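You operate a simulated robot arm through the tools that you are given. There is no shell and no other tool. Be economical: measure what you need, move in short steps, check, and stop when the job is done.

You are at the controls of a simulated robot arm. One attempt, no reset.

## Task
Tip the blue saucer out into the small bucket, set pot and saucer up again and test the soil.
Fine: saucer back where it stood, blue pot in the saucer, soil gauge pushed into the pot's soil last. Set down upright: blue pot.
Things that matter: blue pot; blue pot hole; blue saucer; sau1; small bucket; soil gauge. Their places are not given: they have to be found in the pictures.

It is judged by the outcome, as a careful person would: the job done as asked, and still so three seconds after it is handed in. It fails if anything else is knocked over, pushed out of place, dropped, spilled or broken.

## Robot
A 6-joint arm with a two-finger parallel gripper, fixed in place. Base frame: the origin is at the foot of the arm, x ahead of it, y to its left, z up; the work surface is at about z = 780. Units: mm, rad, N and s.
With the tool pointing down near the work surface it reaches from about 260 to 680 mm from the base axis. Its first joint turns from -1.152 to 1.152 rad. Payload 2.9 kg.
The TCP is the grasp point between the finger pads, 30 mm short of the fingertips. In the tool frame z runs along the fingers and y along their closing line. The gripper opens to 110 mm. The fingers are 20 mm wide and 10 mm thick; the gripper's body (48 by 112 mm) begins 55 mm behind the TCP.
Orientation is that of the tool frame in the base frame, as [roll, pitch, yaw] about the fixed x, y, z axes, in that order (R = Rz(yaw) Ry(pitch) Rx(roll)). With the fingers straight down and closing along the base's y, the tool's x points along the base's -x, its y along +y and its z along -z.

## Interface
- The arm moves only by the tool servo_tool. Its arguments are lists of equal length, an entry for each row: "delta_pos": the shift along the tool's x, y, z in cm, a list of three; "rot": the turn, a rotation vector about the tool's x, y, z in rad, a list of three. In form: {"delta_pos": [[dx, dy, dz], ...], "rot": [[ax, ay, az], ...]}. A call has 1 to 20 rows; each row shifts and turns the commanded pose from where the row before left it, along the tool's axes as they then stand. "gripper" is the closure, from 0 (fully open) to 1 (shut), set as the call begins (left out, the last holds). Rows are played at 5 a second. More than 50 mm and 0.15 rad between two rows, or a gripper value outside its range, and nothing of the call is played. A pose out of reach is approached as far as the arm can. The call stops where the force on the tool passes 70 N (or 10 N more than at its start, if that is more) or the arm is blocked; 0.2 s more then pass. The fingers move at their own pace (about 108 mm/s each) and stop on an object; they squeeze with about 34 N. The grip force told is the motor's: it shows also when the fingers shut on nothing. Time passes only in rows, and 0.2 s behind the last, so rows that do not move let the fingers close. It gives the time, the measured TCP pose, the force on the tool (base axes), the opening and the grip force at its end, in the units of the frame above (readings bear some noise), with the torque about the TCP (base axes, N m) and any sound that the robot's microphone picked up.
- Cameras (640 x 400 px; columns grow to the right, rows downward): "scene" is fixed at [90.8, 444.5, 1384.8]; the picture's right is [-0.63, -0.78, 0.00], its down [-0.45, 0.36, -0.82] and it looks along [0.64, -0.51, -0.58] (base axes); focal length 240 px, centre (320, 200). "wrist" rides on the gripper at [72, 17, -103] in the tool frame; the picture's right is [-0.23, 0.97, 0.00], its down [-0.76, -0.18, -0.62] and it looks along [-0.61, -0.14, 0.78] (tool axes); focal length 222 px, centre (320, 200).
- camera(camera): a new picture of that camera. No time passes.
- probe_pixels(camera, pixels): for up to 12 pixels [column, row] of the newest picture of that camera ("zoom" is the newest enlarged one), the place [x, y, z] in the base frame of the surface seen there, good to about 2 mm. No time passes.
- enlarge(camera, box): a new picture of the part [left, top, right, bottom] of that camera's present view, enlarged. No time passes.
- close_job(): hands the job in; it is judged then, once.

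Work in short steps. Measure before you move; look again where a grasp or a placing could have gone wrong, and mend it. You have 80 turns and 34 pictures in all, those below and enlarged ones among them. Open the gripper and draw the arm clear of the work before you hand the job in, unless the task says otherwise; then end with one line.

The tools are called by a JSON object that holds its "api" and its "payload". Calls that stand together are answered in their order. servo_tool: Moves the arm, as the interface text tells. Its arguments: {"type":"object","properties":{"delta_pos":{"type":"array","items":{"type":"array","items":{"type":"number"}}},"rot":{"type":"array","items":{"type":"array","items":{"type":"number"}}},"gripper":{"type":"number"}},"required":["delta_pos","rot"]} The other tools are called the same way: camera (camera) takes a picture; probe_pixels (camera, pixels) gives the place of the surface under pixels of a picture; enlarge (camera, box) takes an enlarged picture of a part of a camera's view; close_job () hands the job in.

At the start:

```text
time_s: 0.0
ee_pos: [377.9, 113.8, 1253.2]
orientation: [-3.141, 0.0, 3.141]
contact_force: [0.5, -0.2, -0.3]
moment: [0.0, 0.01, 0.0]
finger_gap: 109.8
grip_force: 0.1
```

scene: 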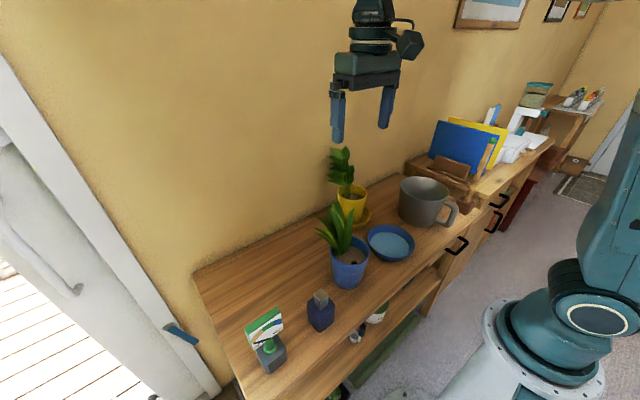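
wrist: 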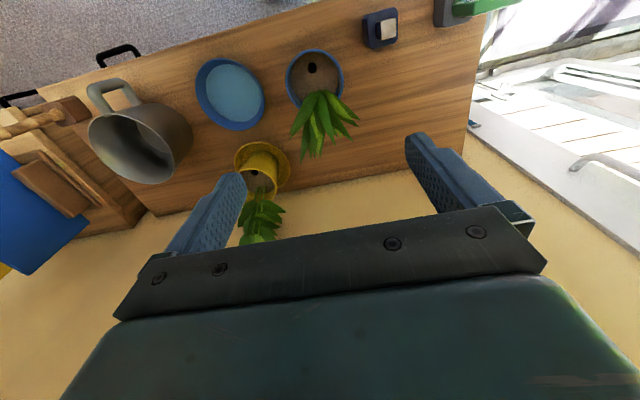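

The blue pot (348,262), saucer (390,243), grey bucket (425,200) are visible; the gauge may be at (320,310) or (268,340). I enlarge both regions.

{"api": "enlarge", "payload": {"camera": "scene", "box": [230, 220, 390, 380]}}

{"api": "enlarge", "payload": {"camera": "scene", "box": [310, 140, 470, 300]}}

```text
2.50 times, centred on (310, 300) of scene
```

zoom: 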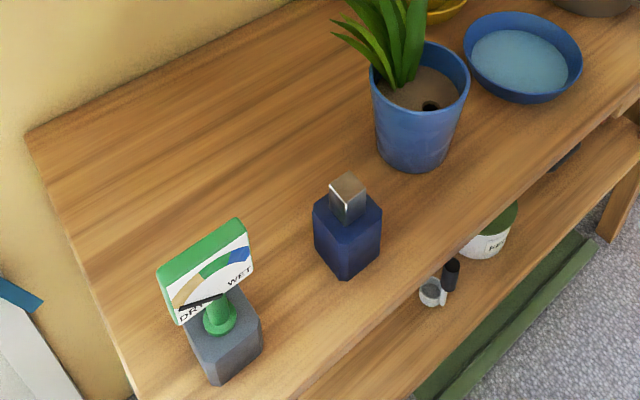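

```text
2.50 times, centred on (390, 220) of scene
```

zoom: 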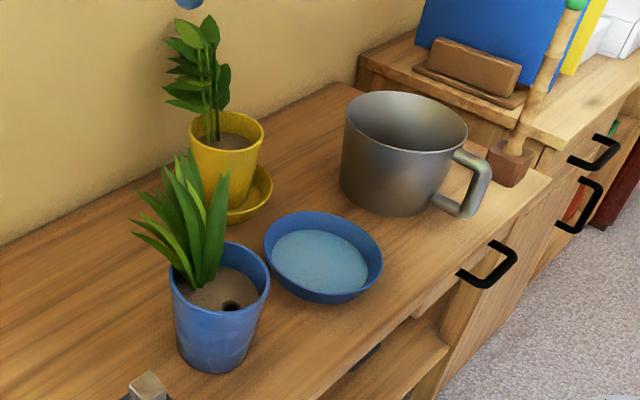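

The zoom shows the saucer with water, pot with its hole (232,306), and bucket. I probe saucer, pot and bucket outlines.

{"api": "probe_pixels", "payload": {"camera": "zoom", "pixels": [[265, 243], [381, 258], [322, 213], [322, 303], [320, 260], [232, 306], [172, 285], [269, 288], [222, 243], [210, 335], [215, 370], [290, 290]]}}

{"api": "probe_pixels", "payload": {"camera": "zoom", "pixels": [[347, 115], [467, 140], [415, 93], [395, 150], [400, 125], [400, 216], [480, 160], [468, 212], [233, 216], [270, 185], [265, 128], [345, 200]]}}

{"api": "probe_pixels", "payload": {"camera": "scene", "pixels": [[266, 325], [270, 348], [274, 363], [320, 297], [322, 315], [248, 331], [280, 312], [283, 340], [270, 373], [308, 302], [335, 303], [319, 331]]}}

```text
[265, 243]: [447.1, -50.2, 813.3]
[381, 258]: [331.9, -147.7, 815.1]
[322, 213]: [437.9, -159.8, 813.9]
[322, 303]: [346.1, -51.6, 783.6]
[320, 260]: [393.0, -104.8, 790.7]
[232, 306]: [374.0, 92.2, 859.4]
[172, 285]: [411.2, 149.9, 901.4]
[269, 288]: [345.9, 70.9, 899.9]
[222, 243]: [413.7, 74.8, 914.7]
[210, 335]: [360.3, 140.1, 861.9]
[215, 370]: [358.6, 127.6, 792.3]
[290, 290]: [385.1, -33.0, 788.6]
```

```text
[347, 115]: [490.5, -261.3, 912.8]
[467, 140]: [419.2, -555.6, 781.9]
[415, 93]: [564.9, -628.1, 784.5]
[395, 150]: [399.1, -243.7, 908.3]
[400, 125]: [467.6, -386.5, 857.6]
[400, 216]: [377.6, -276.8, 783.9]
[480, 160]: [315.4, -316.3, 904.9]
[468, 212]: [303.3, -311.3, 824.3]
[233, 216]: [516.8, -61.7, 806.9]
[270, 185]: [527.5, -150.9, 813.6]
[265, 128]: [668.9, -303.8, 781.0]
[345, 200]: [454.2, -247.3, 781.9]
```

```text
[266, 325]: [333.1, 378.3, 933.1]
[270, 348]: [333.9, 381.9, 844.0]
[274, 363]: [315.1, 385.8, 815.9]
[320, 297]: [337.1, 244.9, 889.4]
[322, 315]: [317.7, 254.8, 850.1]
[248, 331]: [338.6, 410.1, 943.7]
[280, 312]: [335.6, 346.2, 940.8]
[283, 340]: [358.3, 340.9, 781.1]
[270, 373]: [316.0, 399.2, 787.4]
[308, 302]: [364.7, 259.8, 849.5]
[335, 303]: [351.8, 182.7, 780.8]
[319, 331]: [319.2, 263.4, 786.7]
```

Next I measure finer details of the saucer profile, bucket rim and pot soil, using the same zoom.

{"api": "probe_pixels", "payload": {"camera": "zoom", "pixels": [[267, 238], [270, 262], [280, 280], [300, 295], [335, 302], [360, 292], [378, 270], [378, 245], [360, 225], [300, 212], [280, 220], [345, 218]]}}

{"api": "probe_pixels", "payload": {"camera": "zoom", "pixels": [[275, 255], [285, 270], [300, 283], [272, 245], [290, 230], [320, 230], [350, 245], [366, 262], [366, 275], [355, 287], [277, 240], [320, 290]]}}

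{"api": "probe_pixels", "payload": {"camera": "zoom", "pixels": [[348, 108], [353, 102], [365, 96], [380, 93], [400, 92], [430, 99], [450, 107], [463, 120], [463, 135], [440, 148], [420, 153], [370, 140]]}}

{"api": "probe_pixels", "payload": {"camera": "zoom", "pixels": [[210, 300], [245, 300], [230, 298], [250, 285], [235, 275], [205, 292], [225, 308], [238, 308], [185, 300], [262, 300], [250, 305], [240, 246]]}}

```text
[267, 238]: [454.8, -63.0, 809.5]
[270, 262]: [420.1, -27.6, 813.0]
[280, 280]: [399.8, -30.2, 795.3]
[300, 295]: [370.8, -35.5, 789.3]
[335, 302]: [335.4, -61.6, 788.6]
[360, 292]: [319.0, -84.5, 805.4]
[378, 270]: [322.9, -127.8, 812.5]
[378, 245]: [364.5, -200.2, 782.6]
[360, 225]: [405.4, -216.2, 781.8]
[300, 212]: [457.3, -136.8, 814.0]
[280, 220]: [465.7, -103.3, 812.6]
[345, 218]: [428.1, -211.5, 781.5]
```

```text
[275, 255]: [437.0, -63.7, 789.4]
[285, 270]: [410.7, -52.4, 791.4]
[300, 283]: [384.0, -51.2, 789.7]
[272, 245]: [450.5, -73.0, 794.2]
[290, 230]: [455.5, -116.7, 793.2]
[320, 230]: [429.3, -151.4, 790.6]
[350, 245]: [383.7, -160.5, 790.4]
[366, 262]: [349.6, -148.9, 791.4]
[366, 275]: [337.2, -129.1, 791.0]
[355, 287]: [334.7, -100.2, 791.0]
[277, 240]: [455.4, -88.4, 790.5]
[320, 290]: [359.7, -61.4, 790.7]
```

```text
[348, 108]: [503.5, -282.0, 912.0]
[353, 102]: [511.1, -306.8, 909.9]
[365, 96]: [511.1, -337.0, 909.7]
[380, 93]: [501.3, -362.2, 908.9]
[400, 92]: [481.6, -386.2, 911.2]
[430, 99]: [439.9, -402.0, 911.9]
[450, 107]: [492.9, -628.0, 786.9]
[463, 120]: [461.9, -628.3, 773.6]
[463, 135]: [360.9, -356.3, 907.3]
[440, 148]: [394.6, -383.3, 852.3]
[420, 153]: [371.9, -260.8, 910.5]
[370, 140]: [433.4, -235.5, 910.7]
```

```text
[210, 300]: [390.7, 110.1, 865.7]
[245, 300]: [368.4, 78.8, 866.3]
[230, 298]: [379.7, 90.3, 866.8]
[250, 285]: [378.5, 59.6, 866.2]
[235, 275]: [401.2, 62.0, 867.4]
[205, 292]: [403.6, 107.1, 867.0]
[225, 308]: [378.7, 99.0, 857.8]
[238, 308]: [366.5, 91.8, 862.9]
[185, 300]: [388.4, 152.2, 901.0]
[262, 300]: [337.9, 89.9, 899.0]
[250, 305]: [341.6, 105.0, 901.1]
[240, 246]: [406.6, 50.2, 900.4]
```

Fits: saucer centre ≈(392,-104), rim R≈75, z≈814; bucket centre ≈(431,-319), R≈82, rim z≈911; pot centre ≈(389,100), R≈52, rim z 901, soil 866. I'll grip the saucer rim on its (-0.6,-0.8) side; first I yaw the tool and move above that point.

{"api": "servo_tool", "payload": {"delta_pos": [[0, 0, 0], [0, 0, 0], [0, 0, 0], [0, 0, 0], [0, 0, 0], [0, 0, 0], [-1.426, -2.368, 2.5], [-1.426, -2.368, 2.5], [-1.426, -2.368, 2.5], [-1.426, -2.368, 2.5], [-1.426, -2.368, 2.5], [-1.426, -2.368, 2.5], [-1.426, -2.368, 2.5], [-1.426, -2.368, 2.5], [-1.426, -2.368, 2.5], [-1.426, -2.368, 2.5]], "rot": [[0, 0, 0.10725], [0, 0, 0.10725], [0, 0, 0.10725], [0, 0, 0.10725], [0, 0, 0.10725], [0, 0, 0.10725], [0, 0, 0], [0, 0, 0], [0, 0, 0], [0, 0, 0], [0, 0, 0], [0, 0, 0], [0, 0, 0], [0, 0, 0], [0, 0, 0], [0, 0, 0]], "gripper": 0.55}}

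{"api": "camera", "payload": {"camera": "wrist"}}

```text
time_s: 3.4
ee_pos: [350.8, -162.3, 1002.7]
orientation: [-3.141, -0.001, 2.498]
contact_force: [0.7, -0.8, -0.4]
moment: [0.01, 0.01, 0.01]
finger_gap: 49.4
grip_force: 0.0
```

```text
29 pictures are left
```

wrist: 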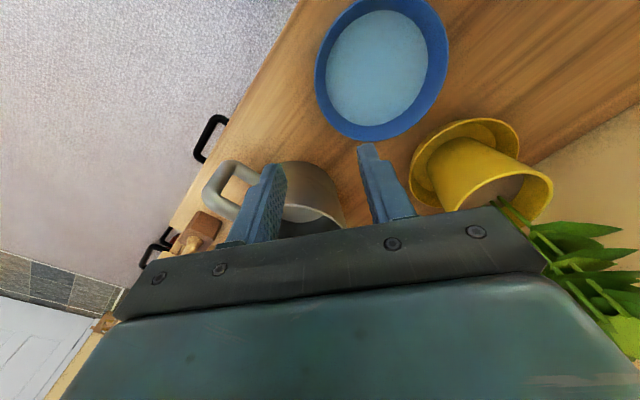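

The saucer is well seen at (382,65); I probe its rim, water edge and outer wall near the grip side for the profile.

{"api": "probe_pixels", "payload": {"camera": "wrist", "pixels": [[316, 80], [325, 105], [340, 125], [365, 138], [395, 135], [425, 110], [446, 60], [440, 25], [420, 3], [335, 20], [320, 45], [382, 65]]}}

{"api": "probe_pixels", "payload": {"camera": "wrist", "pixels": [[329, 85], [333, 98], [338, 108], [345, 115], [350, 120], [332, 112], [336, 110], [333, 120], [330, 122], [341, 112], [343, 118], [328, 118]]}}

{"api": "enlarge", "payload": {"camera": "wrist", "box": [290, 0, 470, 160]}}

```text
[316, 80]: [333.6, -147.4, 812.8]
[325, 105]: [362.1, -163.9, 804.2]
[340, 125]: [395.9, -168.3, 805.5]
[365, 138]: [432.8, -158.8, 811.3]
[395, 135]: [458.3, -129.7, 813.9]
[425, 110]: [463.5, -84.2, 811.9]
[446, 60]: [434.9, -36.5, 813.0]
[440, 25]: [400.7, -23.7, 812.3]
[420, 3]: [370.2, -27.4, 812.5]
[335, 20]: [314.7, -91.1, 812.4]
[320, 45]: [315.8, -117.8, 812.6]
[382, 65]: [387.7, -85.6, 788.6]
```

```text
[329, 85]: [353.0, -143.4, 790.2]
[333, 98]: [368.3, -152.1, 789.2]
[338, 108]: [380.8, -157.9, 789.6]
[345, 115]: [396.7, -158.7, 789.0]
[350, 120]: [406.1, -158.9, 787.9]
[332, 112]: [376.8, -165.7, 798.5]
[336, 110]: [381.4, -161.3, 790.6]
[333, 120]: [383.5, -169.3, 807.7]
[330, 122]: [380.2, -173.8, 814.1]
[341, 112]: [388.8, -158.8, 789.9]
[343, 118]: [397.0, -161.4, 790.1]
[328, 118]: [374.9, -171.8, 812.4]
```

```text
2.50 times, centred on (380, 80) of wrist
```

zoom: 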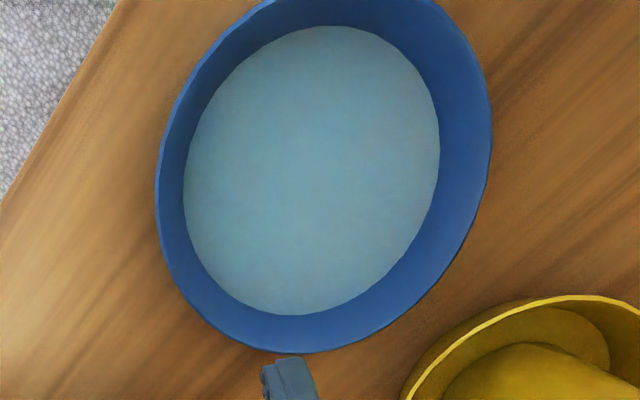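

Saucer centre ≈(390,-100), wall slope ≈22° (inner r 59→74, outer 66→75 from floor to rim). I tilt the tool by 0.38 rad to match the wall and go to 80 mm above the grasp along the approach axis.

{"api": "servo_tool", "payload": {"delta_pos": [[0, 0, 0], [0, 0, 0], [0, 0, 0], [0, 0, 0], [0.152, -1.79, 2.15], [0.152, -1.79, 2.15], [0.152, -1.79, 2.15], [0.152, -1.79, 2.15], [0, 0, 0]], "rot": [[-0.095, 0, 0], [-0.095, 0, 0], [-0.095, 0, 0], [-0.095, 0, 0], [0, 0, 0], [0, 0, 0], [0, 0, 0], [0, 0, 0], [0, 0, 0]], "gripper": 0.73}}

{"api": "camera", "payload": {"camera": "wrist"}}

```text
time_s: 5.4
ee_pos: [325.0, -186.2, 896.1]
orientation: [2.762, -0.001, 2.499]
contact_force: [-0.1, 0.2, 0.3]
moment: [0.01, 0.03, 0.01]
finger_gap: 29.5
grip_force: 0.0
```

```text
27 pictures are left
```

wrist: 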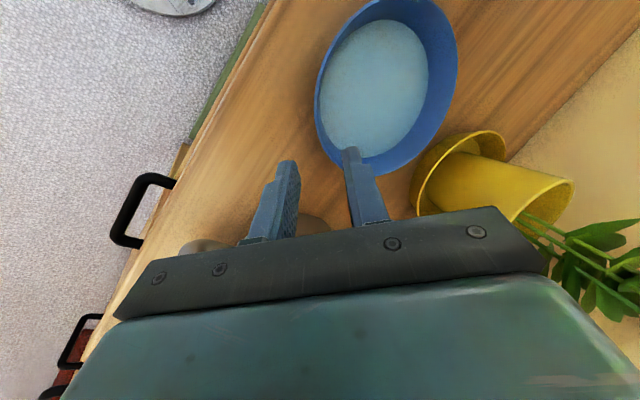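

Pose as planned, the inner finger aimed over the rim at (352,155). I re-measure the rim once more from here before descending.

{"api": "probe_pixels", "payload": {"camera": "wrist", "pixels": [[319, 70], [317, 100], [321, 125], [327, 145], [333, 155], [338, 150], [330, 130], [326, 115], [380, 172], [420, 148], [455, 70], [447, 30]]}}

```text
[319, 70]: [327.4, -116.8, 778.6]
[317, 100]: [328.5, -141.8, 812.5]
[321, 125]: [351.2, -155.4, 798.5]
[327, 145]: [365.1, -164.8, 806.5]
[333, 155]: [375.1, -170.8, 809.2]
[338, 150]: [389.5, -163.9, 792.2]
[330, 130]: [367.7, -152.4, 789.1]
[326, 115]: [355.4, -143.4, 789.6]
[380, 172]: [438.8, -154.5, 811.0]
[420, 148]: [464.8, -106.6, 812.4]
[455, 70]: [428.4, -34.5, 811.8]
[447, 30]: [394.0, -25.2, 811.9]
```

The rim fit holds (centre (390,-100), R 75). Descend 80 mm along the tool axis.

{"api": "servo_tool", "payload": {"delta_pos": [[0, 0, 1.6], [0, 0, 1.6], [0, 0, 1.6], [0, 0, 1.4], [0, 0, 1.0], [0, 0, 0.8], [0, 0, 0]], "rot": [[0, 0, 0], [0, 0, 0], [0, 0, 0], [0, 0, 0], [0, 0, 0], [0, 0, 0], [0, 0, 0]]}}

{"api": "camera", "payload": {"camera": "wrist"}}

```text
time_s: 7.0
ee_pos: [343.4, -162.5, 823.3]
orientation: [2.761, 0.001, 2.499]
contact_force: [-0.1, 0.0, -0.1]
moment: [0.0, 0.0, -0.01]
finger_gap: 29.7
grip_force: 0.0
```

```text
26 pictures are left
```

wrist: 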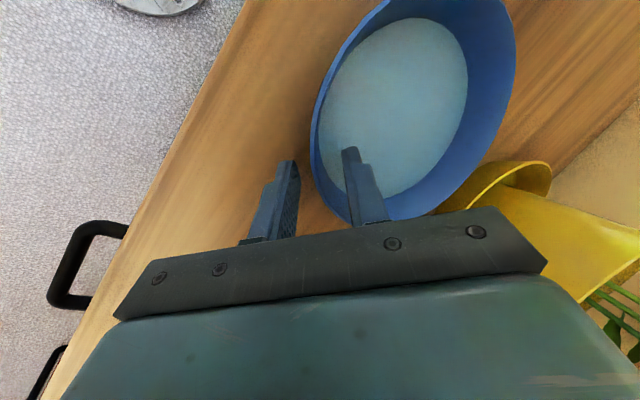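

The rim passes between the fingers with no contact force. Close the gripper.

{"api": "servo_tool", "payload": {"delta_pos": [[0, 0, 0], [0, 0, 0], [0, 0, 0], [0, 0, 0]], "rot": [[0, 0, 0], [0, 0, 0], [0, 0, 0], [0, 0, 0]], "gripper": 1.0}}

{"api": "camera", "payload": {"camera": "wrist"}}

```text
time_s: 8.0
ee_pos: [342.8, -161.9, 823.3]
orientation: [2.76, 0.001, 2.499]
contact_force: [2.6, 2.9, 12.3]
moment: [0.92, 0.39, -0.23]
finger_gap: 3.2
grip_force: 33.8
```

```text
25 pictures are left
```

wrist: 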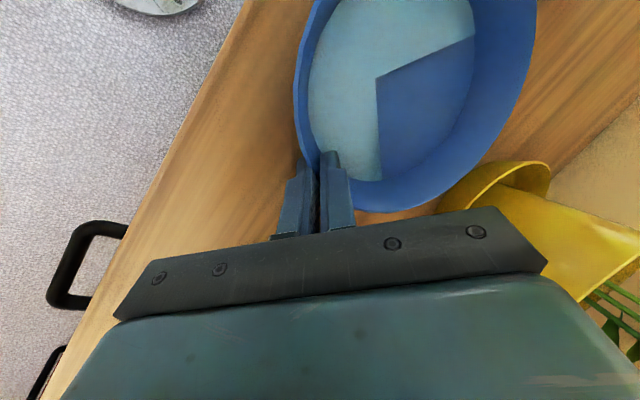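

The gap closed to 3.2 mm (thin wall) and the saucer seems to have tilted a bit (exposed floor at (430,100)). I check its rim height.

{"api": "enlarge", "payload": {"camera": "scene", "box": [310, 170, 470, 270]}}

{"api": "probe_pixels", "payload": {"camera": "wrist", "pixels": [[297, 80], [299, 120], [310, 165], [308, 30], [375, 208], [440, 195], [500, 140], [528, 70], [536, 20], [430, 100], [340, 60], [390, 165]]}}

```text
4.00 times, centred on (390, 220) of scene
```

zoom: 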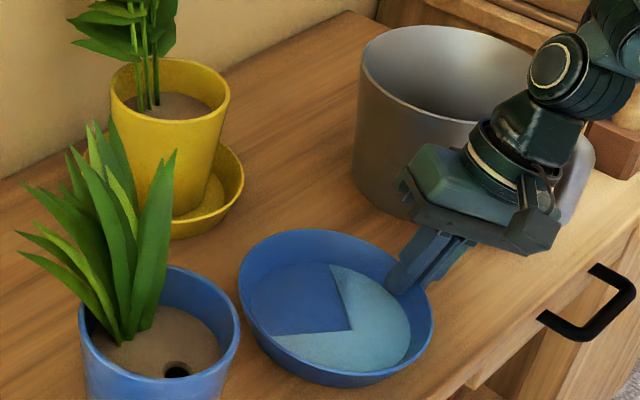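

```text
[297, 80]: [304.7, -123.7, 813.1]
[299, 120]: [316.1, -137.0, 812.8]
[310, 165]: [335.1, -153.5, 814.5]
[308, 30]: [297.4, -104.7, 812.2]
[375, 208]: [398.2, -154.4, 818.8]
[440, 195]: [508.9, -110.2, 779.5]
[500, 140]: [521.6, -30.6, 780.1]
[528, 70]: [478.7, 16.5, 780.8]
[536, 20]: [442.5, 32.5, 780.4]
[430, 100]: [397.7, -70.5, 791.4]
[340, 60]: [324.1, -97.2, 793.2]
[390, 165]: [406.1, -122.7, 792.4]
```

The saucer slid ~25 mm tangentially and tilted ~4° on closing (rim centre now ≈(370,-85)), water still inside. I lift gently 15 mm and look how it hangs.

{"api": "servo_tool", "payload": {"delta_pos": [[0, 0.111, -0.279], [0, 0.111, -0.279], [0, 0.185, -0.4645], [0, 0.185, -0.4645], [0, 0, 0], [0, 0, 0]], "rot": [[0, 0, 0], [0, 0, 0], [0, 0, 0], [0, 0, 0], [0, 0, 0], [0, 0, 0]]}}

{"api": "camera", "payload": {"camera": "wrist"}}

{"api": "enlarge", "payload": {"camera": "scene", "box": [310, 170, 470, 270]}}

```text
time_s: 9.4
ee_pos: [342.9, -162.5, 839.2]
orientation: [2.761, 0.001, 2.497]
contact_force: [0.4, 0.3, -1.3]
moment: [-0.04, 0.02, 0.01]
finger_gap: 2.8
grip_force: 34.2
```

```text
23 pictures are left
```

wrist: 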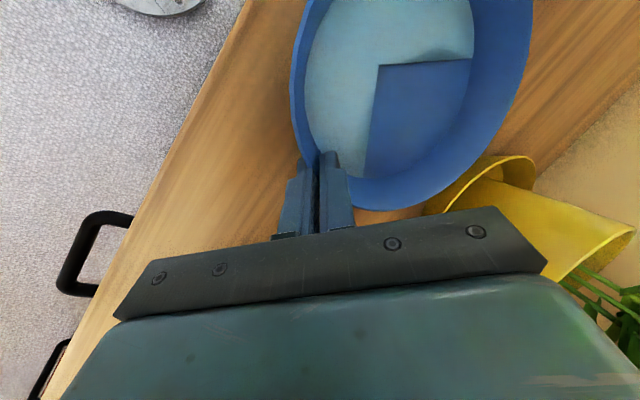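

```text
4.00 times, centred on (390, 220) of scene
```

zoom: 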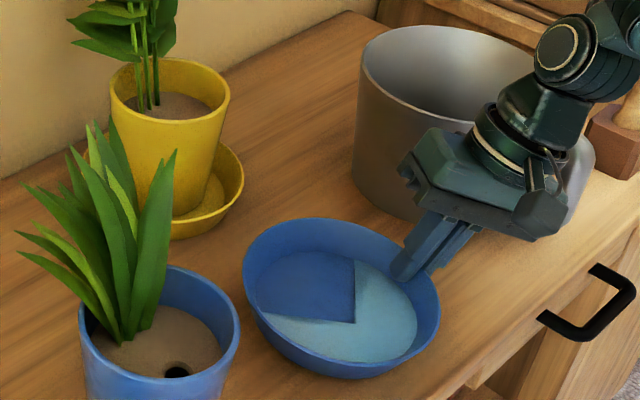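

It holds, light (≈1.3 N). I probe the saucer's rim in both views to know its pose in the hand.

{"api": "probe_pixels", "payload": {"camera": "zoom", "pixels": [[244, 270], [262, 238], [300, 221], [340, 219], [380, 234], [438, 295], [435, 325], [255, 305], [300, 270], [380, 340], [300, 300], [340, 290]]}}

{"api": "probe_pixels", "payload": {"camera": "wrist", "pixels": [[292, 80], [295, 120], [307, 165], [303, 30], [375, 207], [430, 190], [495, 140], [522, 70], [532, 20], [430, 100], [340, 60], [470, 120]]}}

```text
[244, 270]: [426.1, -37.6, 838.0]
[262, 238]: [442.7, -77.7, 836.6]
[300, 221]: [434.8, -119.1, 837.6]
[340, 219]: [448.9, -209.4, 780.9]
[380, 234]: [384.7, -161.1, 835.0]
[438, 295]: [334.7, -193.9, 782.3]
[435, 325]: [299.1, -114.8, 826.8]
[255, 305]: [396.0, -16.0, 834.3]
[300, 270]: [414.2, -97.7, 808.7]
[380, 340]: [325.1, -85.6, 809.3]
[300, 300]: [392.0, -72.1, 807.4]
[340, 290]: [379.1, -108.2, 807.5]
```

```text
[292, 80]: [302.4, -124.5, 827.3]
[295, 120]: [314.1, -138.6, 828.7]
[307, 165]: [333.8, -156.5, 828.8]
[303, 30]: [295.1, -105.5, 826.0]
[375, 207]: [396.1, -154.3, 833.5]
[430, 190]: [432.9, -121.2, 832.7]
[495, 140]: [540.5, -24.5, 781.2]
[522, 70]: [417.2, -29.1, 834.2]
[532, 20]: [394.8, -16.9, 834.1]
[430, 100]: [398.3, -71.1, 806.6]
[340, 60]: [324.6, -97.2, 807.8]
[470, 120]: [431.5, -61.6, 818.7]
```

In the hand the saucer's centre is at TCP + (26, 74) mm with ~4° tilt towards -x, stable. Now I raise it to TCP z≈985 and carry it level so its pouring lip is over the bucket centre; before that, I'll do the rise first.

{"api": "servo_tool", "payload": {"delta_pos": [[0, 0.45, -1.13], [0, 0.9027, -2.2605], [0, 0.9027, -2.2605], [0, 0.9027, -2.2605], [0, 0.9027, -2.2605], [0, 0.9027, -2.2605], [0, 0.45, -1.13], [0, 0, 0]], "rot": [[0, 0, 0], [0, 0, 0], [0, 0, 0], [0, 0, 0], [0, 0, 0], [0, 0, 0], [0, 0, 0], [0, 0, 0]]}}

{"api": "servo_tool", "payload": {"delta_pos": [[-1.095, -0.57, -0.228], [-2.191, -1.139, -0.455], [-2.191, -1.139, -0.455], [-2.191, -1.139, -0.455], [-2.191, -1.139, -0.455], [-2.191, -1.139, -0.455], [-2.191, -1.139, -0.455], [-2.191, -1.139, -0.455], [-2.191, -1.139, -0.455], [-2.191, -1.139, -0.455], [-2.191, -1.139, -0.455], [-2.191, -1.139, -0.455], [-1.095, -0.57, -0.228], [0, 0, 0]], "rot": [[0, 0, 0], [0, 0, 0], [0, 0, 0], [0, 0, 0], [0, 0, 0], [0, 0, 0], [0, 0, 0], [0, 0, 0], [0, 0, 0], [0, 0, 0], [0, 0, 0], [0, 0, 0], [0, 0, 0], [0, 0, 0]]}}

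{"api": "camera", "payload": {"camera": "scene"}}

{"api": "camera", "payload": {"camera": "wrist"}}

```text
time_s: 11.2
ee_pos: [342.6, -162.9, 984.4]
orientation: [2.762, 0.0, 2.497]
contact_force: [-1.0, -1.0, -1.0]
moment: [-0.04, 0.04, 0.01]
finger_gap: 2.2
grip_force: 34.1
```

```text
time_s: 14.2
ee_pos: [444.6, -403.7, 982.2]
orientation: [2.763, 0.002, 2.499]
contact_force: [0.5, 0.5, -1.0]
moment: [-0.06, 0.03, 0.0]
finger_gap: 2.6
grip_force: 33.9
out of reach, approached as far as the arm can: row 11, 12, 13
```

```text
21 pictures are left
```

scene: 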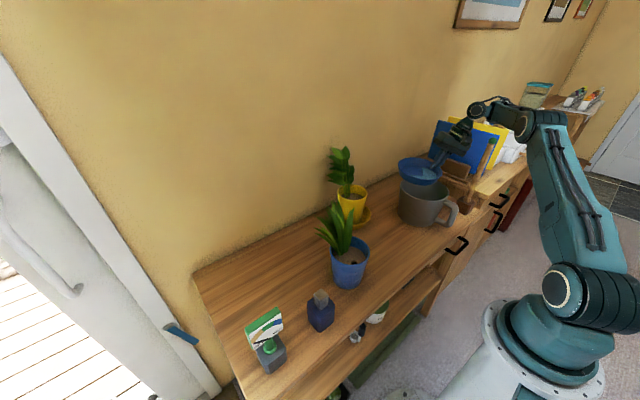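

```text
20 pictures are left
```

wrist: 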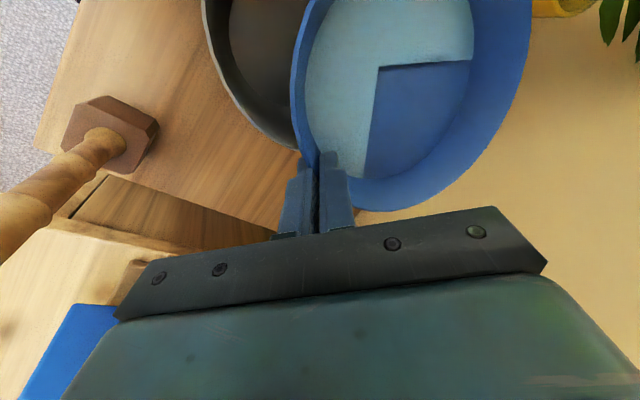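

The arm ran out of reach at (445,-404), so the lip currently sits near the bucket's near side. I check where the bamboo stick (100,135) and current lip are before tilting.

{"api": "probe_pixels", "payload": {"camera": "wrist", "pixels": [[105, 135], [60, 175], [20, 210], [150, 125], [299, 80], [305, 30], [215, 60], [240, 110], [280, 140], [205, 15], [375, 207], [525, 60]]}}

{"api": "probe_pixels", "payload": {"camera": "scene", "pixels": [[492, 150], [487, 165], [478, 182], [463, 180], [465, 205], [399, 165], [420, 184], [440, 180], [425, 200], [430, 165], [440, 205], [445, 222]]}}

```text
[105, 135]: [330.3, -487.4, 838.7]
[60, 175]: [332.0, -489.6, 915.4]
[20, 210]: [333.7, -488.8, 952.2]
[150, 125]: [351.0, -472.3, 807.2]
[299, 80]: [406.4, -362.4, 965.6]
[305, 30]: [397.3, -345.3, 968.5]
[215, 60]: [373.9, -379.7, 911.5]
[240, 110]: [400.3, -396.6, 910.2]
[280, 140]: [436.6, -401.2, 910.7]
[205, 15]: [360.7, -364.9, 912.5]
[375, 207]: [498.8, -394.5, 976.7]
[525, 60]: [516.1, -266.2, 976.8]
```

```text
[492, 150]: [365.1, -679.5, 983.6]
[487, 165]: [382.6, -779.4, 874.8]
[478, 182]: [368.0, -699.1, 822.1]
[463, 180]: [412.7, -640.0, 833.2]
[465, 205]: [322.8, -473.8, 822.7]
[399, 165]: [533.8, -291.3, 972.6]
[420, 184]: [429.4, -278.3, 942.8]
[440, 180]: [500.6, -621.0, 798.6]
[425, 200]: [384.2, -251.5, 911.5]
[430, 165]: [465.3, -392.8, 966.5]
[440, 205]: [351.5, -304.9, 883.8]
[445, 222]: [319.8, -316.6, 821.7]
```

Bamboo stick at (331,-488) stays ≥40 mm clear of the sweep. I begin tipping 0.5 rad about the horizontal axis, lifting 40 mm so the lip stays ~965 high, then check.

{"api": "servo_tool", "payload": {"delta_pos": [[0, 0.297, -0.743], [-0.08, 0.295, -0.739], [-0.159, 0.291, -0.728], [-0.236, 0.2835, -0.71], [-0.3115, 0.273, -0.6845], [0, 0, 0]], "rot": [[0, -0.0929, -0.0371], [0, -0.0929, -0.0371], [0, -0.0929, -0.0371], [0, -0.0929, -0.0371], [0, -0.0929, -0.0371], [0, 0, 0]]}}

{"api": "camera", "payload": {"camera": "wrist"}}

```text
time_s: 15.6
ee_pos: [443.9, -403.7, 1020.6]
orientation: [2.764, 0.5, 2.5]
contact_force: [-0.4, -0.2, -1.4]
moment: [-0.05, 0.04, -0.03]
finger_gap: 2.7
grip_force: 34.2
```

```text
19 pictures are left
```

wrist: 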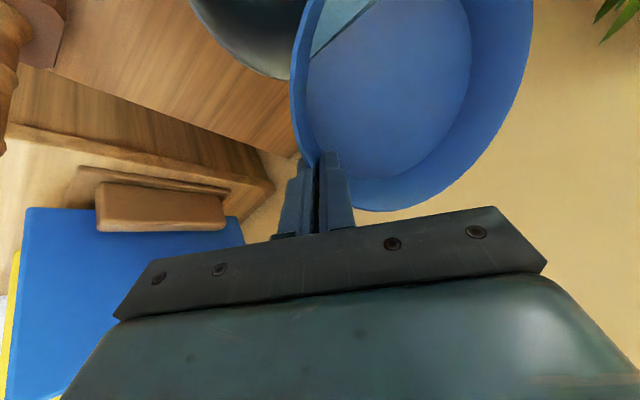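

The command tracks well (θ=0.5, TCP (444,-404,1021)); the lip is near (422,-294), inside the bucket. Continue tipping slowly to 0.9 rad.

{"api": "servo_tool", "payload": {"delta_pos": [[-0.168, 0.114, -0.285], [-0.183, 0.111, -0.277], [-0.198, 0.107, -0.268], [-0.212, 0.103, -0.259], [-0.225, 0.099, -0.249], [-0.239, 0.095, -0.238], [-0.251, 0.0905, -0.2266], [-0.263, 0.0857, -0.2146], [0, 0, 0], [0, 0, 0], [0, 0, 0]], "rot": [[0, -0.04645, -0.01855], [0, -0.04645, -0.01855], [0, -0.04645, -0.01855], [0, -0.04645, -0.01855], [0, -0.04645, -0.01855], [0, -0.04645, -0.01855], [0, -0.04645, -0.01855], [0, -0.04645, -0.01855], [0, 0, 0], [0, 0, 0], [0, 0, 0]]}}

{"api": "enlarge", "payload": {"camera": "scene", "box": [370, 90, 530, 250]}}

```text
time_s: 18.0
ee_pos: [443.6, -402.4, 1049.7]
orientation: [2.762, 0.9, 2.5]
contact_force: [0.1, 0.4, -0.1]
moment: [-0.05, 0.05, 0.0]
finger_gap: 2.7
grip_force: 33.9
```

```text
2.50 times, centred on (450, 170) of scene
```

zoom: 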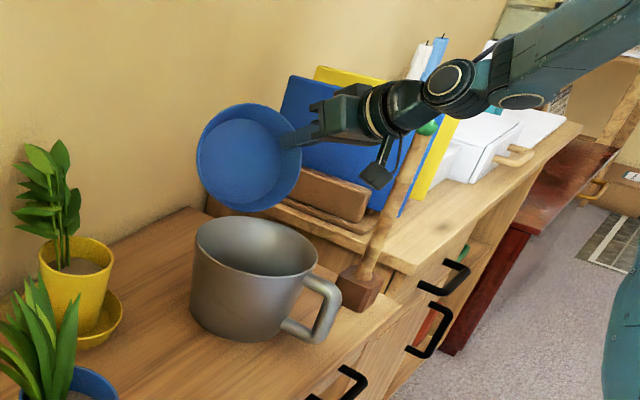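

The water appears gone from the saucer and the table looks dry. I check clearances to the stick top (428,125) and the lip/bucket positions.

{"api": "probe_pixels", "payload": {"camera": "zoom", "pixels": [[428, 125], [410, 160], [378, 172], [390, 130], [360, 120], [240, 210], [210, 190], [270, 200], [255, 265], [235, 255], [250, 150], [450, 85]]}}

{"api": "enlarge", "payload": {"camera": "wrist", "box": [200, 0, 560, 220]}}

```text
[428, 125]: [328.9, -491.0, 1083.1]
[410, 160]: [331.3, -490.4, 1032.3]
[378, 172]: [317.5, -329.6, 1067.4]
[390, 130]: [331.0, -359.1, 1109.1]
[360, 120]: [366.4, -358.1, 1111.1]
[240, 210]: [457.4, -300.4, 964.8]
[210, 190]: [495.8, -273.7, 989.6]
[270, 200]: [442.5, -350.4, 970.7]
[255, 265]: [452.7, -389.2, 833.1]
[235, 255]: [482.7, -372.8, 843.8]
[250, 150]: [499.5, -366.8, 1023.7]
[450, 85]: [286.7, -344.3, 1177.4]
```

```text
1.78 times, centred on (380, 110) of wrist
```

zoom: 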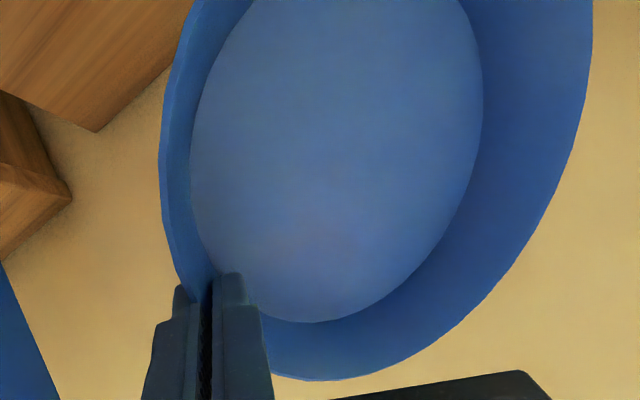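

Lip is at about (455,-305,962), over the bucket. I tip on to ~1.75 rad with the lip held in place, to drain fully.

{"api": "servo_tool", "payload": {"delta_pos": [[0.314, 0.296, -0.741], [0.264, 0.3215, -0.8045], [0.194, 0.339, -0.848], [0.165, 0.348, -0.87], [0.126, 0.35, -0.877], [0.085, 0.349, -0.875], [0.0946, 0.347, -0.869], [0.005, 0.349, -0.873], [-0.084, 0.347, -0.87], [0, 0, 0], [0, 0, 0], [0, 0, 0]], "rot": [[0, -0.08826, -0.03525], [0, -0.08826, -0.03525], [0, -0.08826, -0.03525], [0, -0.08826, -0.03525], [0, -0.08826, -0.03525], [0, -0.08826, -0.03525], [0, -0.08826, -0.03525], [0, -0.08826, -0.03525], [0, -0.08826, -0.03525], [0, 0, 0], [0, 0, 0], [0, 0, 0]]}}

{"api": "enlarge", "payload": {"camera": "scene", "box": [370, 90, 530, 250]}}

```text
time_s: 20.6
ee_pos: [430.8, -371.7, 1094.4]
orientation: [-0.411, 1.401, -0.675]
contact_force: [0.7, 0.4, -0.9]
moment: [0.01, 0.04, -0.01]
finger_gap: 2.4
grip_force: 34.0
out of reach, approached as far as the arm can: row 6, 7, 8, 9
```

```text
2.50 times, centred on (450, 170) of scene
```

zoom: 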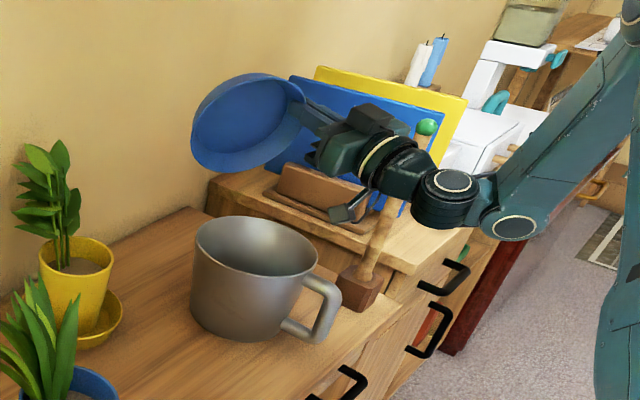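

The saucer is past vertical and empty, nothing wet on the table. I now turn it back to level while drawing 60 mm back towards the robot.

{"api": "servo_tool", "payload": {"delta_pos": [[-0.084, 0.183, -0.458], [-0.036, 0.185, -0.463], [0.012, 0.1855, -0.4645], [0.06, 0.184, -0.461], [0.108, 0.181, -0.4535], [0.154, 0.1764, -0.4417], [0.2, 0.17, -0.426], [0.243, 0.162, -0.406], [0.284, 0.153, -0.3825], [0.322, 0.142, -0.355], [0.358, 0.1295, -0.3244], [0.39, 0.116, -0.291], [0, 0, 0], [0, 0, 0], [0, 0, 0], [0, 0, 0], [0, 0, 0], [0, 0, 0], [0, 0, 0]], "rot": [[0, 0.0898, 0.0359], [0, 0.0898, 0.0359], [0, 0.0898, 0.0359], [0, 0.0898, 0.0359], [0, 0.0898, 0.0359], [0, 0.0898, 0.0359], [0, 0.0898, 0.0359], [0, 0.0898, 0.0359], [0, 0.0898, 0.0359], [0, 0.0898, 0.0359], [0, 0.0898, 0.0359], [0, 0.0898, 0.0359], [0, 0.0898, 0.0359], [0, 0.0898, 0.0359], [0, 0.0898, 0.0359], [0, 0.0898, 0.0359], [0, 0.0898, 0.0359], [0, 0.0898, 0.0359], [0, 0, 0]]}}

{"api": "camera", "payload": {"camera": "wrist"}}

```text
time_s: 24.6
ee_pos: [383.4, -336.3, 1095.8]
orientation: [2.761, 0.011, 2.5]
contact_force: [-1.0, 0.1, -0.5]
moment: [-0.05, 0.01, 0.03]
finger_gap: 2.6
grip_force: 33.5
```

```text
15 pictures are left
```

wrist: 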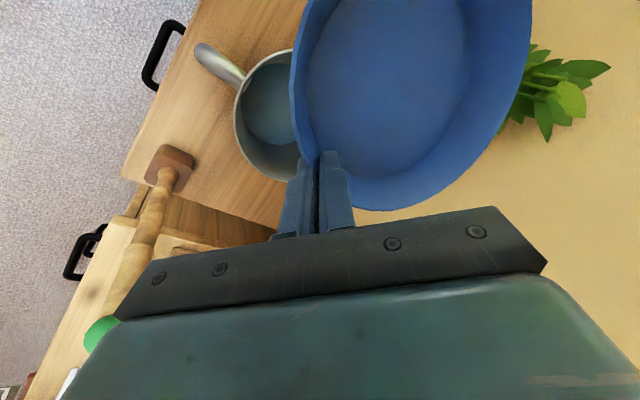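

The bucket now holds the water and the saucer is empty. I measure the saucer's rim and floor in the hand for levelling.

{"api": "probe_pixels", "payload": {"camera": "wrist", "pixels": [[293, 80], [296, 120], [303, 30], [375, 206], [430, 188], [475, 157], [505, 115], [520, 75], [530, 25], [310, 3], [400, 205], [300, 140]]}}

{"api": "probe_pixels", "payload": {"camera": "wrist", "pixels": [[330, 30], [330, 100], [360, 150], [420, 140], [455, 90], [455, 20], [380, 20], [390, 90], [350, 60], [430, 50], [400, 120], [320, 70]]}}

```text
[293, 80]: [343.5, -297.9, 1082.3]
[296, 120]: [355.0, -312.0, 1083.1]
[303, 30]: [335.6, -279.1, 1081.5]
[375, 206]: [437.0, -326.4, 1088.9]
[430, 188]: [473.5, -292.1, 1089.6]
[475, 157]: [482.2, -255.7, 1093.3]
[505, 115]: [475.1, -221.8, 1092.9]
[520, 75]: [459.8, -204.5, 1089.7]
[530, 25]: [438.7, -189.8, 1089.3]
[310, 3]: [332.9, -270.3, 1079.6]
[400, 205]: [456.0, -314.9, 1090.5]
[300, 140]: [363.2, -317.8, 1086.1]
```

```text
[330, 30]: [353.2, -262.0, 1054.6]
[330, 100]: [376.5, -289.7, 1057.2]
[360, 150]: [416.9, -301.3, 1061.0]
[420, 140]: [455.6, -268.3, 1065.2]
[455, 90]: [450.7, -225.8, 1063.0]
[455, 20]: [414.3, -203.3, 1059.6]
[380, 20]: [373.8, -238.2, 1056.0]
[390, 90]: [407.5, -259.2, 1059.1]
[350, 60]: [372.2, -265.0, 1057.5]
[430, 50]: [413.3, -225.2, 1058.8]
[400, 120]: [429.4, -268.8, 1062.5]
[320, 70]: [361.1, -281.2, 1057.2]
```

Floor slope is +0.10 along x, centre at TCP+(25,78). I level it by 0.1 rad about base y and carry it to above its place, TCP (366,-178), ending ~15 mm above contact.

{"api": "servo_tool", "payload": {"delta_pos": [[0, 0, 0], [1.687, 1.287, 2.257], [1.687, 1.287, 2.257], [1.687, 1.287, 2.257], [1.687, 1.287, 2.257], [1.687, 1.287, 2.257], [1.687, 1.287, 2.257], [-0.183, -0.717, 2.163], [-0.183, -0.717, 2.163], [-0.183, -0.717, 2.163], [-0.183, -0.717, 2.163], [-0.183, -0.717, 2.163], [-0.183, -0.717, 2.163], [-0.183, -0.717, 2.163], [0, 0, 0]], "rot": [[0.06, 0.0743, 0.0297], [0, 0, 0], [0, 0, 0], [0, 0, 0], [0, 0, 0], [0, 0, 0], [0, 0, 0], [0, 0, 0], [0, 0, 0], [0, 0, 0], [0, 0, 0], [0, 0, 0], [0, 0, 0], [0, 0, 0], [0, 0, 0]]}}

{"api": "camera", "payload": {"camera": "wrist"}}

```text
time_s: 27.8
ee_pos: [368.2, -180.2, 836.7]
orientation: [2.82, -0.066, 2.497]
contact_force: [0.3, -0.2, -0.8]
moment: [-0.08, 0.05, 0.03]
finger_gap: 2.6
grip_force: 33.8
```

```text
14 pictures are left
```

wrist: 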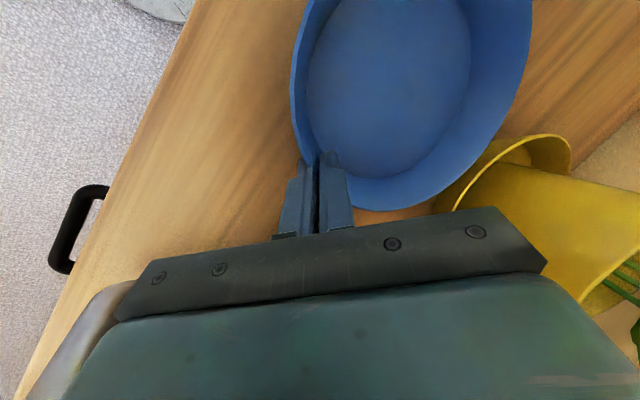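

Close to the table now; I measure level and centre again.

{"api": "probe_pixels", "payload": {"camera": "wrist", "pixels": [[293, 80], [296, 120], [303, 30], [375, 206], [430, 188], [475, 157], [505, 115], [520, 75], [530, 25], [310, 3], [400, 204], [300, 140]]}}

{"api": "probe_pixels", "payload": {"camera": "wrist", "pixels": [[330, 30], [330, 100], [360, 150], [420, 140], [455, 90], [455, 20], [380, 20], [390, 90], [350, 60], [430, 50], [400, 120], [320, 70]]}}

```text
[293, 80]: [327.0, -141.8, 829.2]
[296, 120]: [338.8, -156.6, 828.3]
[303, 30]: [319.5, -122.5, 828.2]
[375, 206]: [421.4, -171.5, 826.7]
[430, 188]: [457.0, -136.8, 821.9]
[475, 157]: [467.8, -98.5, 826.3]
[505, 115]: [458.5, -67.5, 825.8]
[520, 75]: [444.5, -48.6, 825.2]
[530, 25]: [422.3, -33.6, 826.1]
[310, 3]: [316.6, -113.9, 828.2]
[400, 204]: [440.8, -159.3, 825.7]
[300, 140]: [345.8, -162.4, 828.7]
```

```text
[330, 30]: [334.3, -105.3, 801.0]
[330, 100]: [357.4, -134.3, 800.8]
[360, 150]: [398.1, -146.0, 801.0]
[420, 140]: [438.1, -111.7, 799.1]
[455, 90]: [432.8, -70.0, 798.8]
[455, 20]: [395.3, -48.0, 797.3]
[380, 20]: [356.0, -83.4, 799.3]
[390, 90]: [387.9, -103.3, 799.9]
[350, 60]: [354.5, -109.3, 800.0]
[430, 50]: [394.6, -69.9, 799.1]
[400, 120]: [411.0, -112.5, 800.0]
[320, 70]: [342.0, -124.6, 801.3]
```

Nearly level (≤0.03 rad), centre ≈(392,-102), about 14 mm up. Small level trim, shift (-1.5,+2), and lower 14 mm.

{"api": "servo_tool", "payload": {"delta_pos": [[0, 0, 0], [0.035, -0.091, 0.3425], [0.035, -0.091, 0.3425], [0.035, -0.091, 0.3425], [0.035, -0.091, 0.3425], [0, 0, 0]], "rot": [[-0.033, 0.0066, -0.0006], [0, 0, 0], [0, 0, 0], [0, 0, 0], [0, 0, 0], [0, 0, 0]]}}

```text
time_s: 29.2
ee_pos: [367.5, -175.7, 822.6]
orientation: [2.787, -0.072, 2.499]
contact_force: [-0.9, 0.0, -0.7]
moment: [-0.05, 0.01, -0.02]
finger_gap: 2.8
grip_force: 34.6
```

No contact yet (−0.7 N). Lower in 1 mm rows to find the table.

{"api": "servo_tool", "payload": {"delta_pos": [[0.008, -0.031, 0.095], [0.008, -0.031, 0.095], [0, 0, 0]], "rot": [[0, 0, 0], [0, 0, 0], [0, 0, 0]]}}

{"api": "probe_pixels", "payload": {"camera": "scene", "pixels": [[390, 243]]}}

```text
time_s: 30.0
ee_pos: [366.2, -175.3, 821.8]
orientation: [2.788, -0.073, 2.5]
contact_force: [-0.8, 0.0, -1.5]
moment: [-0.04, 0.03, -0.02]
finger_gap: 2.7
grip_force: 34.3
```

```text
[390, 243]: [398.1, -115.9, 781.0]
```

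Still free. Lower 3 mm more with a −2 mm y trim.

{"api": "servo_tool", "payload": {"delta_pos": [[-0.048, -0.081, 0.075], [-0.048, -0.081, 0.075], [-0.048, -0.081, 0.075], [0, 0, 0]], "rot": [[0, 0, 0], [0, 0, 0], [0, 0, 0], [0, 0, 0]]}}

{"api": "camera", "payload": {"camera": "wrist"}}

{"api": "probe_pixels", "payload": {"camera": "wrist", "pixels": [[330, 30], [330, 100], [360, 150], [420, 140], [455, 90], [455, 20], [303, 30], [375, 206], [475, 157], [505, 115], [530, 25], [296, 120]]}}

```text
time_s: 31.0
ee_pos: [367.6, -176.8, 819.6]
orientation: [2.783, -0.071, 2.499]
contact_force: [-2.7, 8.2, 32.5]
moment: [0.75, -0.01, 0.03]
finger_gap: 2.6
grip_force: 33.7
```

```text
13 pictures are left
```

wrist: 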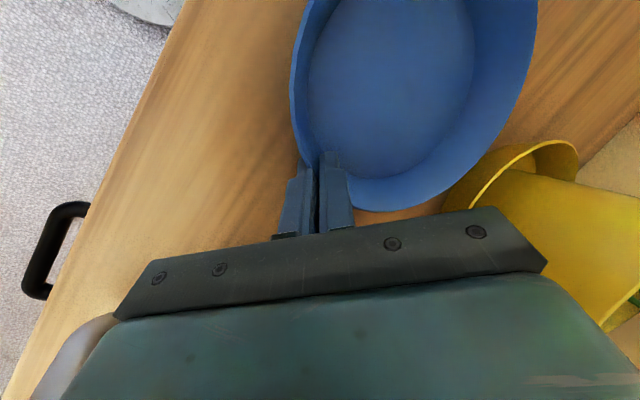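

```text
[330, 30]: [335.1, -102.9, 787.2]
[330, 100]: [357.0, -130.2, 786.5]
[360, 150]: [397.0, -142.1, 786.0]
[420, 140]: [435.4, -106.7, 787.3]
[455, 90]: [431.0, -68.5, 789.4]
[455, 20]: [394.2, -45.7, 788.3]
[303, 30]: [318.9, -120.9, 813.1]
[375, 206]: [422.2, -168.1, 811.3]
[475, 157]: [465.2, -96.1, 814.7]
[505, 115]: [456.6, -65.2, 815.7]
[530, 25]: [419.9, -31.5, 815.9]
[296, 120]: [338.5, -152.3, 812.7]
```

On the table (32 N), rim 811–816, centre ≈(391,-100): in place. Open to ~24 mm gap and back off along the tool axis.

{"api": "servo_tool", "payload": {"delta_pos": [[0, 0, -0.1], [0, 0, 0], [0, 0, 0]], "rot": [[0, 0, 0], [0, 0, 0], [0, 0, 0]], "gripper": 0.78}}

{"api": "servo_tool", "payload": {"delta_pos": [[0, 0, -0.5], [0, 0, -1.5], [0, 0, -2.5], [0, 0, -3], [0, 0, -3], [0, 0, -3], [0, 0, -3], [0, 0, 0]], "rot": [[0, 0, 0], [0, 0, 0], [0, 0, 0], [0, 0, 0], [0, 0, 0], [0, 0, 0], [0, 0, 0], [0, 0, 0]]}}

{"api": "camera", "payload": {"camera": "wrist"}}

```text
time_s: 31.8
ee_pos: [366.6, -178.0, 819.1]
orientation: [2.788, -0.074, 2.498]
contact_force: [0.2, -0.5, -0.3]
moment: [-0.01, 0.0, -0.01]
finger_gap: 24.0
grip_force: 0.0
```

```text
time_s: 33.6
ee_pos: [340.5, -231.5, 975.1]
orientation: [2.787, -0.073, 2.5]
contact_force: [-0.3, 0.1, 0.1]
moment: [0.0, 0.01, 0.0]
finger_gap: 24.2
grip_force: 0.1
```

```text
12 pictures are left
```

wrist: 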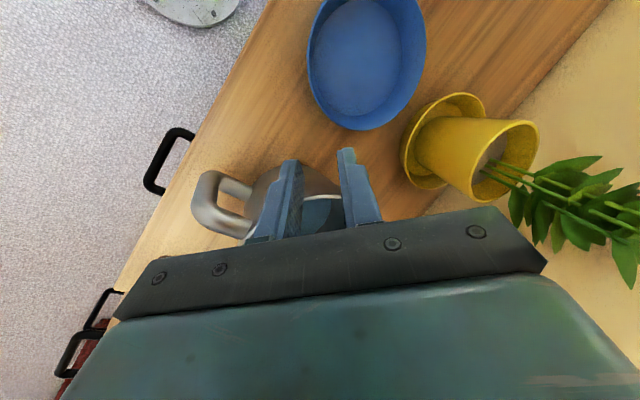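

Saucer rests empty. I measure its final rim.

{"api": "probe_pixels", "payload": {"camera": "wrist", "pixels": [[308, 60], [313, 85], [325, 107], [345, 124], [370, 129], [395, 115], [412, 92], [424, 60], [424, 25], [415, 5], [311, 30], [360, 70]]}}

```text
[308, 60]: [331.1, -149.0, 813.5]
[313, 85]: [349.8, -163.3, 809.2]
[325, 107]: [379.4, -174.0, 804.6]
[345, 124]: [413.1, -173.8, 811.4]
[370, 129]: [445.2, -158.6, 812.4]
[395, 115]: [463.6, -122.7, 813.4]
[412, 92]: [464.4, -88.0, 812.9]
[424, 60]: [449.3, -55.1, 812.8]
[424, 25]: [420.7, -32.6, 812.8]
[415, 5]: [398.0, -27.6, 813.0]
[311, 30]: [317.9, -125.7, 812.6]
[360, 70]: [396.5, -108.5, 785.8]
```

Saucer centre ≈(391,-103), as before. Next the pot: I'll straddle it with a 45° tilted grip below the rim. First restore straight-down orientation and move to (313,100,1100) with fingers open.

{"api": "servo_tool", "payload": {"delta_pos": [[0, 0, 0], [0, 0, 0], [0, 0, 0], [0, 0, 0], [0, 0, 0], [0, 0, 0], [0, 0, 0], [0, 0, 0], [0, 0, 0], [0.306, 3.683, -1.389], [0.306, 3.683, -1.389], [0.306, 3.683, -1.389], [0.306, 3.683, -1.389], [0.306, 3.683, -1.389], [0.306, 3.683, -1.389], [0.306, 3.683, -1.389], [0.306, 3.683, -1.389], [0.306, 3.683, -1.389], [0, 0, 0]], "rot": [[0.118, 0, 0], [0.118, 0, 0], [0.118, 0, 0], [0, -0.073, 0], [0, 0, -0.1283], [0, 0, -0.1283], [0, 0, -0.1283], [0, 0, -0.1283], [0, 0, -0.1283], [0, 0, 0], [0, 0, 0], [0, 0, 0], [0, 0, 0], [0, 0, 0], [0, 0, 0], [0, 0, 0], [0, 0, 0], [0, 0, 0], [0, 0, 0]]}}

```text
time_s: 37.6
ee_pos: [314.6, 101.5, 1100.6]
orientation: [-3.14, 0.0, 3.14]
contact_force: [0.0, 1.0, -0.5]
moment: [0.03, -0.07, 0.0]
finger_gap: 24.2
grip_force: 0.2
```

At (315,101,1100) pointing down. Tilt 45° forward and lower to the pre-grasp (313,100,934), opening fully.

{"api": "servo_tool", "payload": {"delta_pos": [[0, 0, 0], [0, 0, 0], [0, 0, 0], [0, 0, 0], [0, 0, 0], [0, 0, 0], [0, 0, 0], [0, 0, 0], [2.37, -0.03, 2.325], [2.37, -0.03, 2.325], [2.37, -0.03, 2.325], [2.37, -0.03, 2.325], [2.37, -0.03, 2.325], [0, 0, 0]], "rot": [[0, -0.09817, 0], [0, -0.09817, 0], [0, -0.09817, 0], [0, -0.09817, 0], [0, -0.09817, 0], [0, -0.09817, 0], [0, -0.09817, 0], [0, -0.09817, 0], [0, 0, 0], [0, 0, 0], [0, 0, 0], [0, 0, 0], [0, 0, 0], [0, 0, 0]], "gripper": 0}}

{"api": "camera", "payload": {"camera": "wrist"}}

```text
time_s: 40.6
ee_pos: [361.4, 126.5, 958.9]
orientation: [3.141, 0.784, 3.14]
contact_force: [-1.5, 0.2, 0.1]
moment: [0.0, 0.02, 0.02]
finger_gap: 109.8
grip_force: 0.1
out of reach, approached as far as the arm can: row 9, 10, 11, 12, 13
```

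```text
11 pictures are left
```

wrist: 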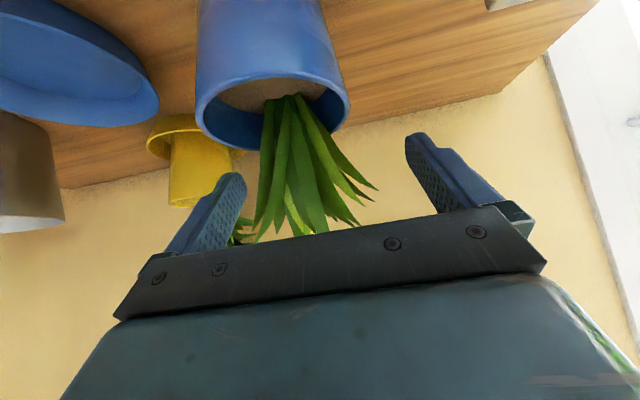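

The 45° pose from the robot side is inside the arm's inner limit. I'll instead approach pointing azimuth 60° (from the −x−y side, away from the leaves). First measure the pot's rim in this close view: rim left (197,110), right (348,105), bottom (250,150).

{"api": "probe_pixels", "payload": {"camera": "wrist", "pixels": [[198, 110], [204, 95], [225, 82], [260, 75], [300, 75], [330, 83], [347, 100], [345, 118], [202, 125], [222, 143], [245, 150], [330, 128]]}}

{"api": "probe_pixels", "payload": {"camera": "wrist", "pixels": [[200, 60], [203, 15], [320, 40], [335, 70], [260, 40], [260, 5], [310, 5], [230, 60], [340, 175], [260, 225], [375, 186], [300, 200]]}}

```text
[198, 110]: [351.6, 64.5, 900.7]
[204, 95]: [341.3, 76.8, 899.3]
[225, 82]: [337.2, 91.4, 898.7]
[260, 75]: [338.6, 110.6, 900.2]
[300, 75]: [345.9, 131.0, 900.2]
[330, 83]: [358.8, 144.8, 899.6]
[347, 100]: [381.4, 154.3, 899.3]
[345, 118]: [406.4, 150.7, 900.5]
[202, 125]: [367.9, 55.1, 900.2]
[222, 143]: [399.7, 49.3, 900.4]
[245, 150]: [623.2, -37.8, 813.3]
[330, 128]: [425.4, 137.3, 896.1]
```

```text
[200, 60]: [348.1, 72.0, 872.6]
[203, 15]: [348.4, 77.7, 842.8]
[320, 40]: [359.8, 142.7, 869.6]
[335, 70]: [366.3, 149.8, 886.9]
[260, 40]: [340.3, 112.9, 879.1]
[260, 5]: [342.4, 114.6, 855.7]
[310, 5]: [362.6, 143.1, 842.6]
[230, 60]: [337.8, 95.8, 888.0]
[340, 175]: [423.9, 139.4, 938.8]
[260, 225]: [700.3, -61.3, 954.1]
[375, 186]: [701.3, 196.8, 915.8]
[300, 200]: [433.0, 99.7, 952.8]
```

Pot centre (390,102), rim R 52.8, R≈49.3 at z 852. I lift 150 mm, yaw +60°, then go beside and down to the pre-grasp (351,34,931).

{"api": "servo_tool", "payload": {"delta_pos": [[-2.121, 0, -2.121], [-2.121, 0, -2.121], [-2.121, 0, -2.121], [-2.121, 0, -2.121], [-2.121, 0, -2.121], [0, 0, 0], [0, 0, 0], [0, 0, 0], [0, 0, 0], [0, 0, 0], [0, 0, 0], [0, 0, 0], [0, 0, 0], [0, 0, 0], [0, 0, 0], [2.017, -1.233, -2.017], [2.017, -1.233, -2.017], [2.017, -1.233, -2.017], [0, 0, 0]], "rot": [[0, 0, 0], [0, 0, 0], [0, 0, 0], [0, 0, 0], [0, 0, 0], [-0.07405, 0, -0.07405], [-0.07405, 0, -0.07405], [-0.07405, 0, -0.07405], [-0.07405, 0, -0.07405], [-0.07405, 0, -0.07405], [-0.07405, 0, -0.07405], [-0.07405, 0, -0.07405], [-0.07405, 0, -0.07405], [-0.07405, 0, -0.07405], [-0.07405, 0, -0.07405], [0, 0, 0], [0, 0, 0], [0, 0, 0], [0, 0, 0]]}}

```text
time_s: 44.6
ee_pos: [350.8, 33.7, 1109.7]
orientation: [-3.142, 0.786, -2.096]
contact_force: [-0.4, 0.1, -0.6]
moment: [0.01, 0.01, 0.01]
finger_gap: 110.0
grip_force: 0.1
```

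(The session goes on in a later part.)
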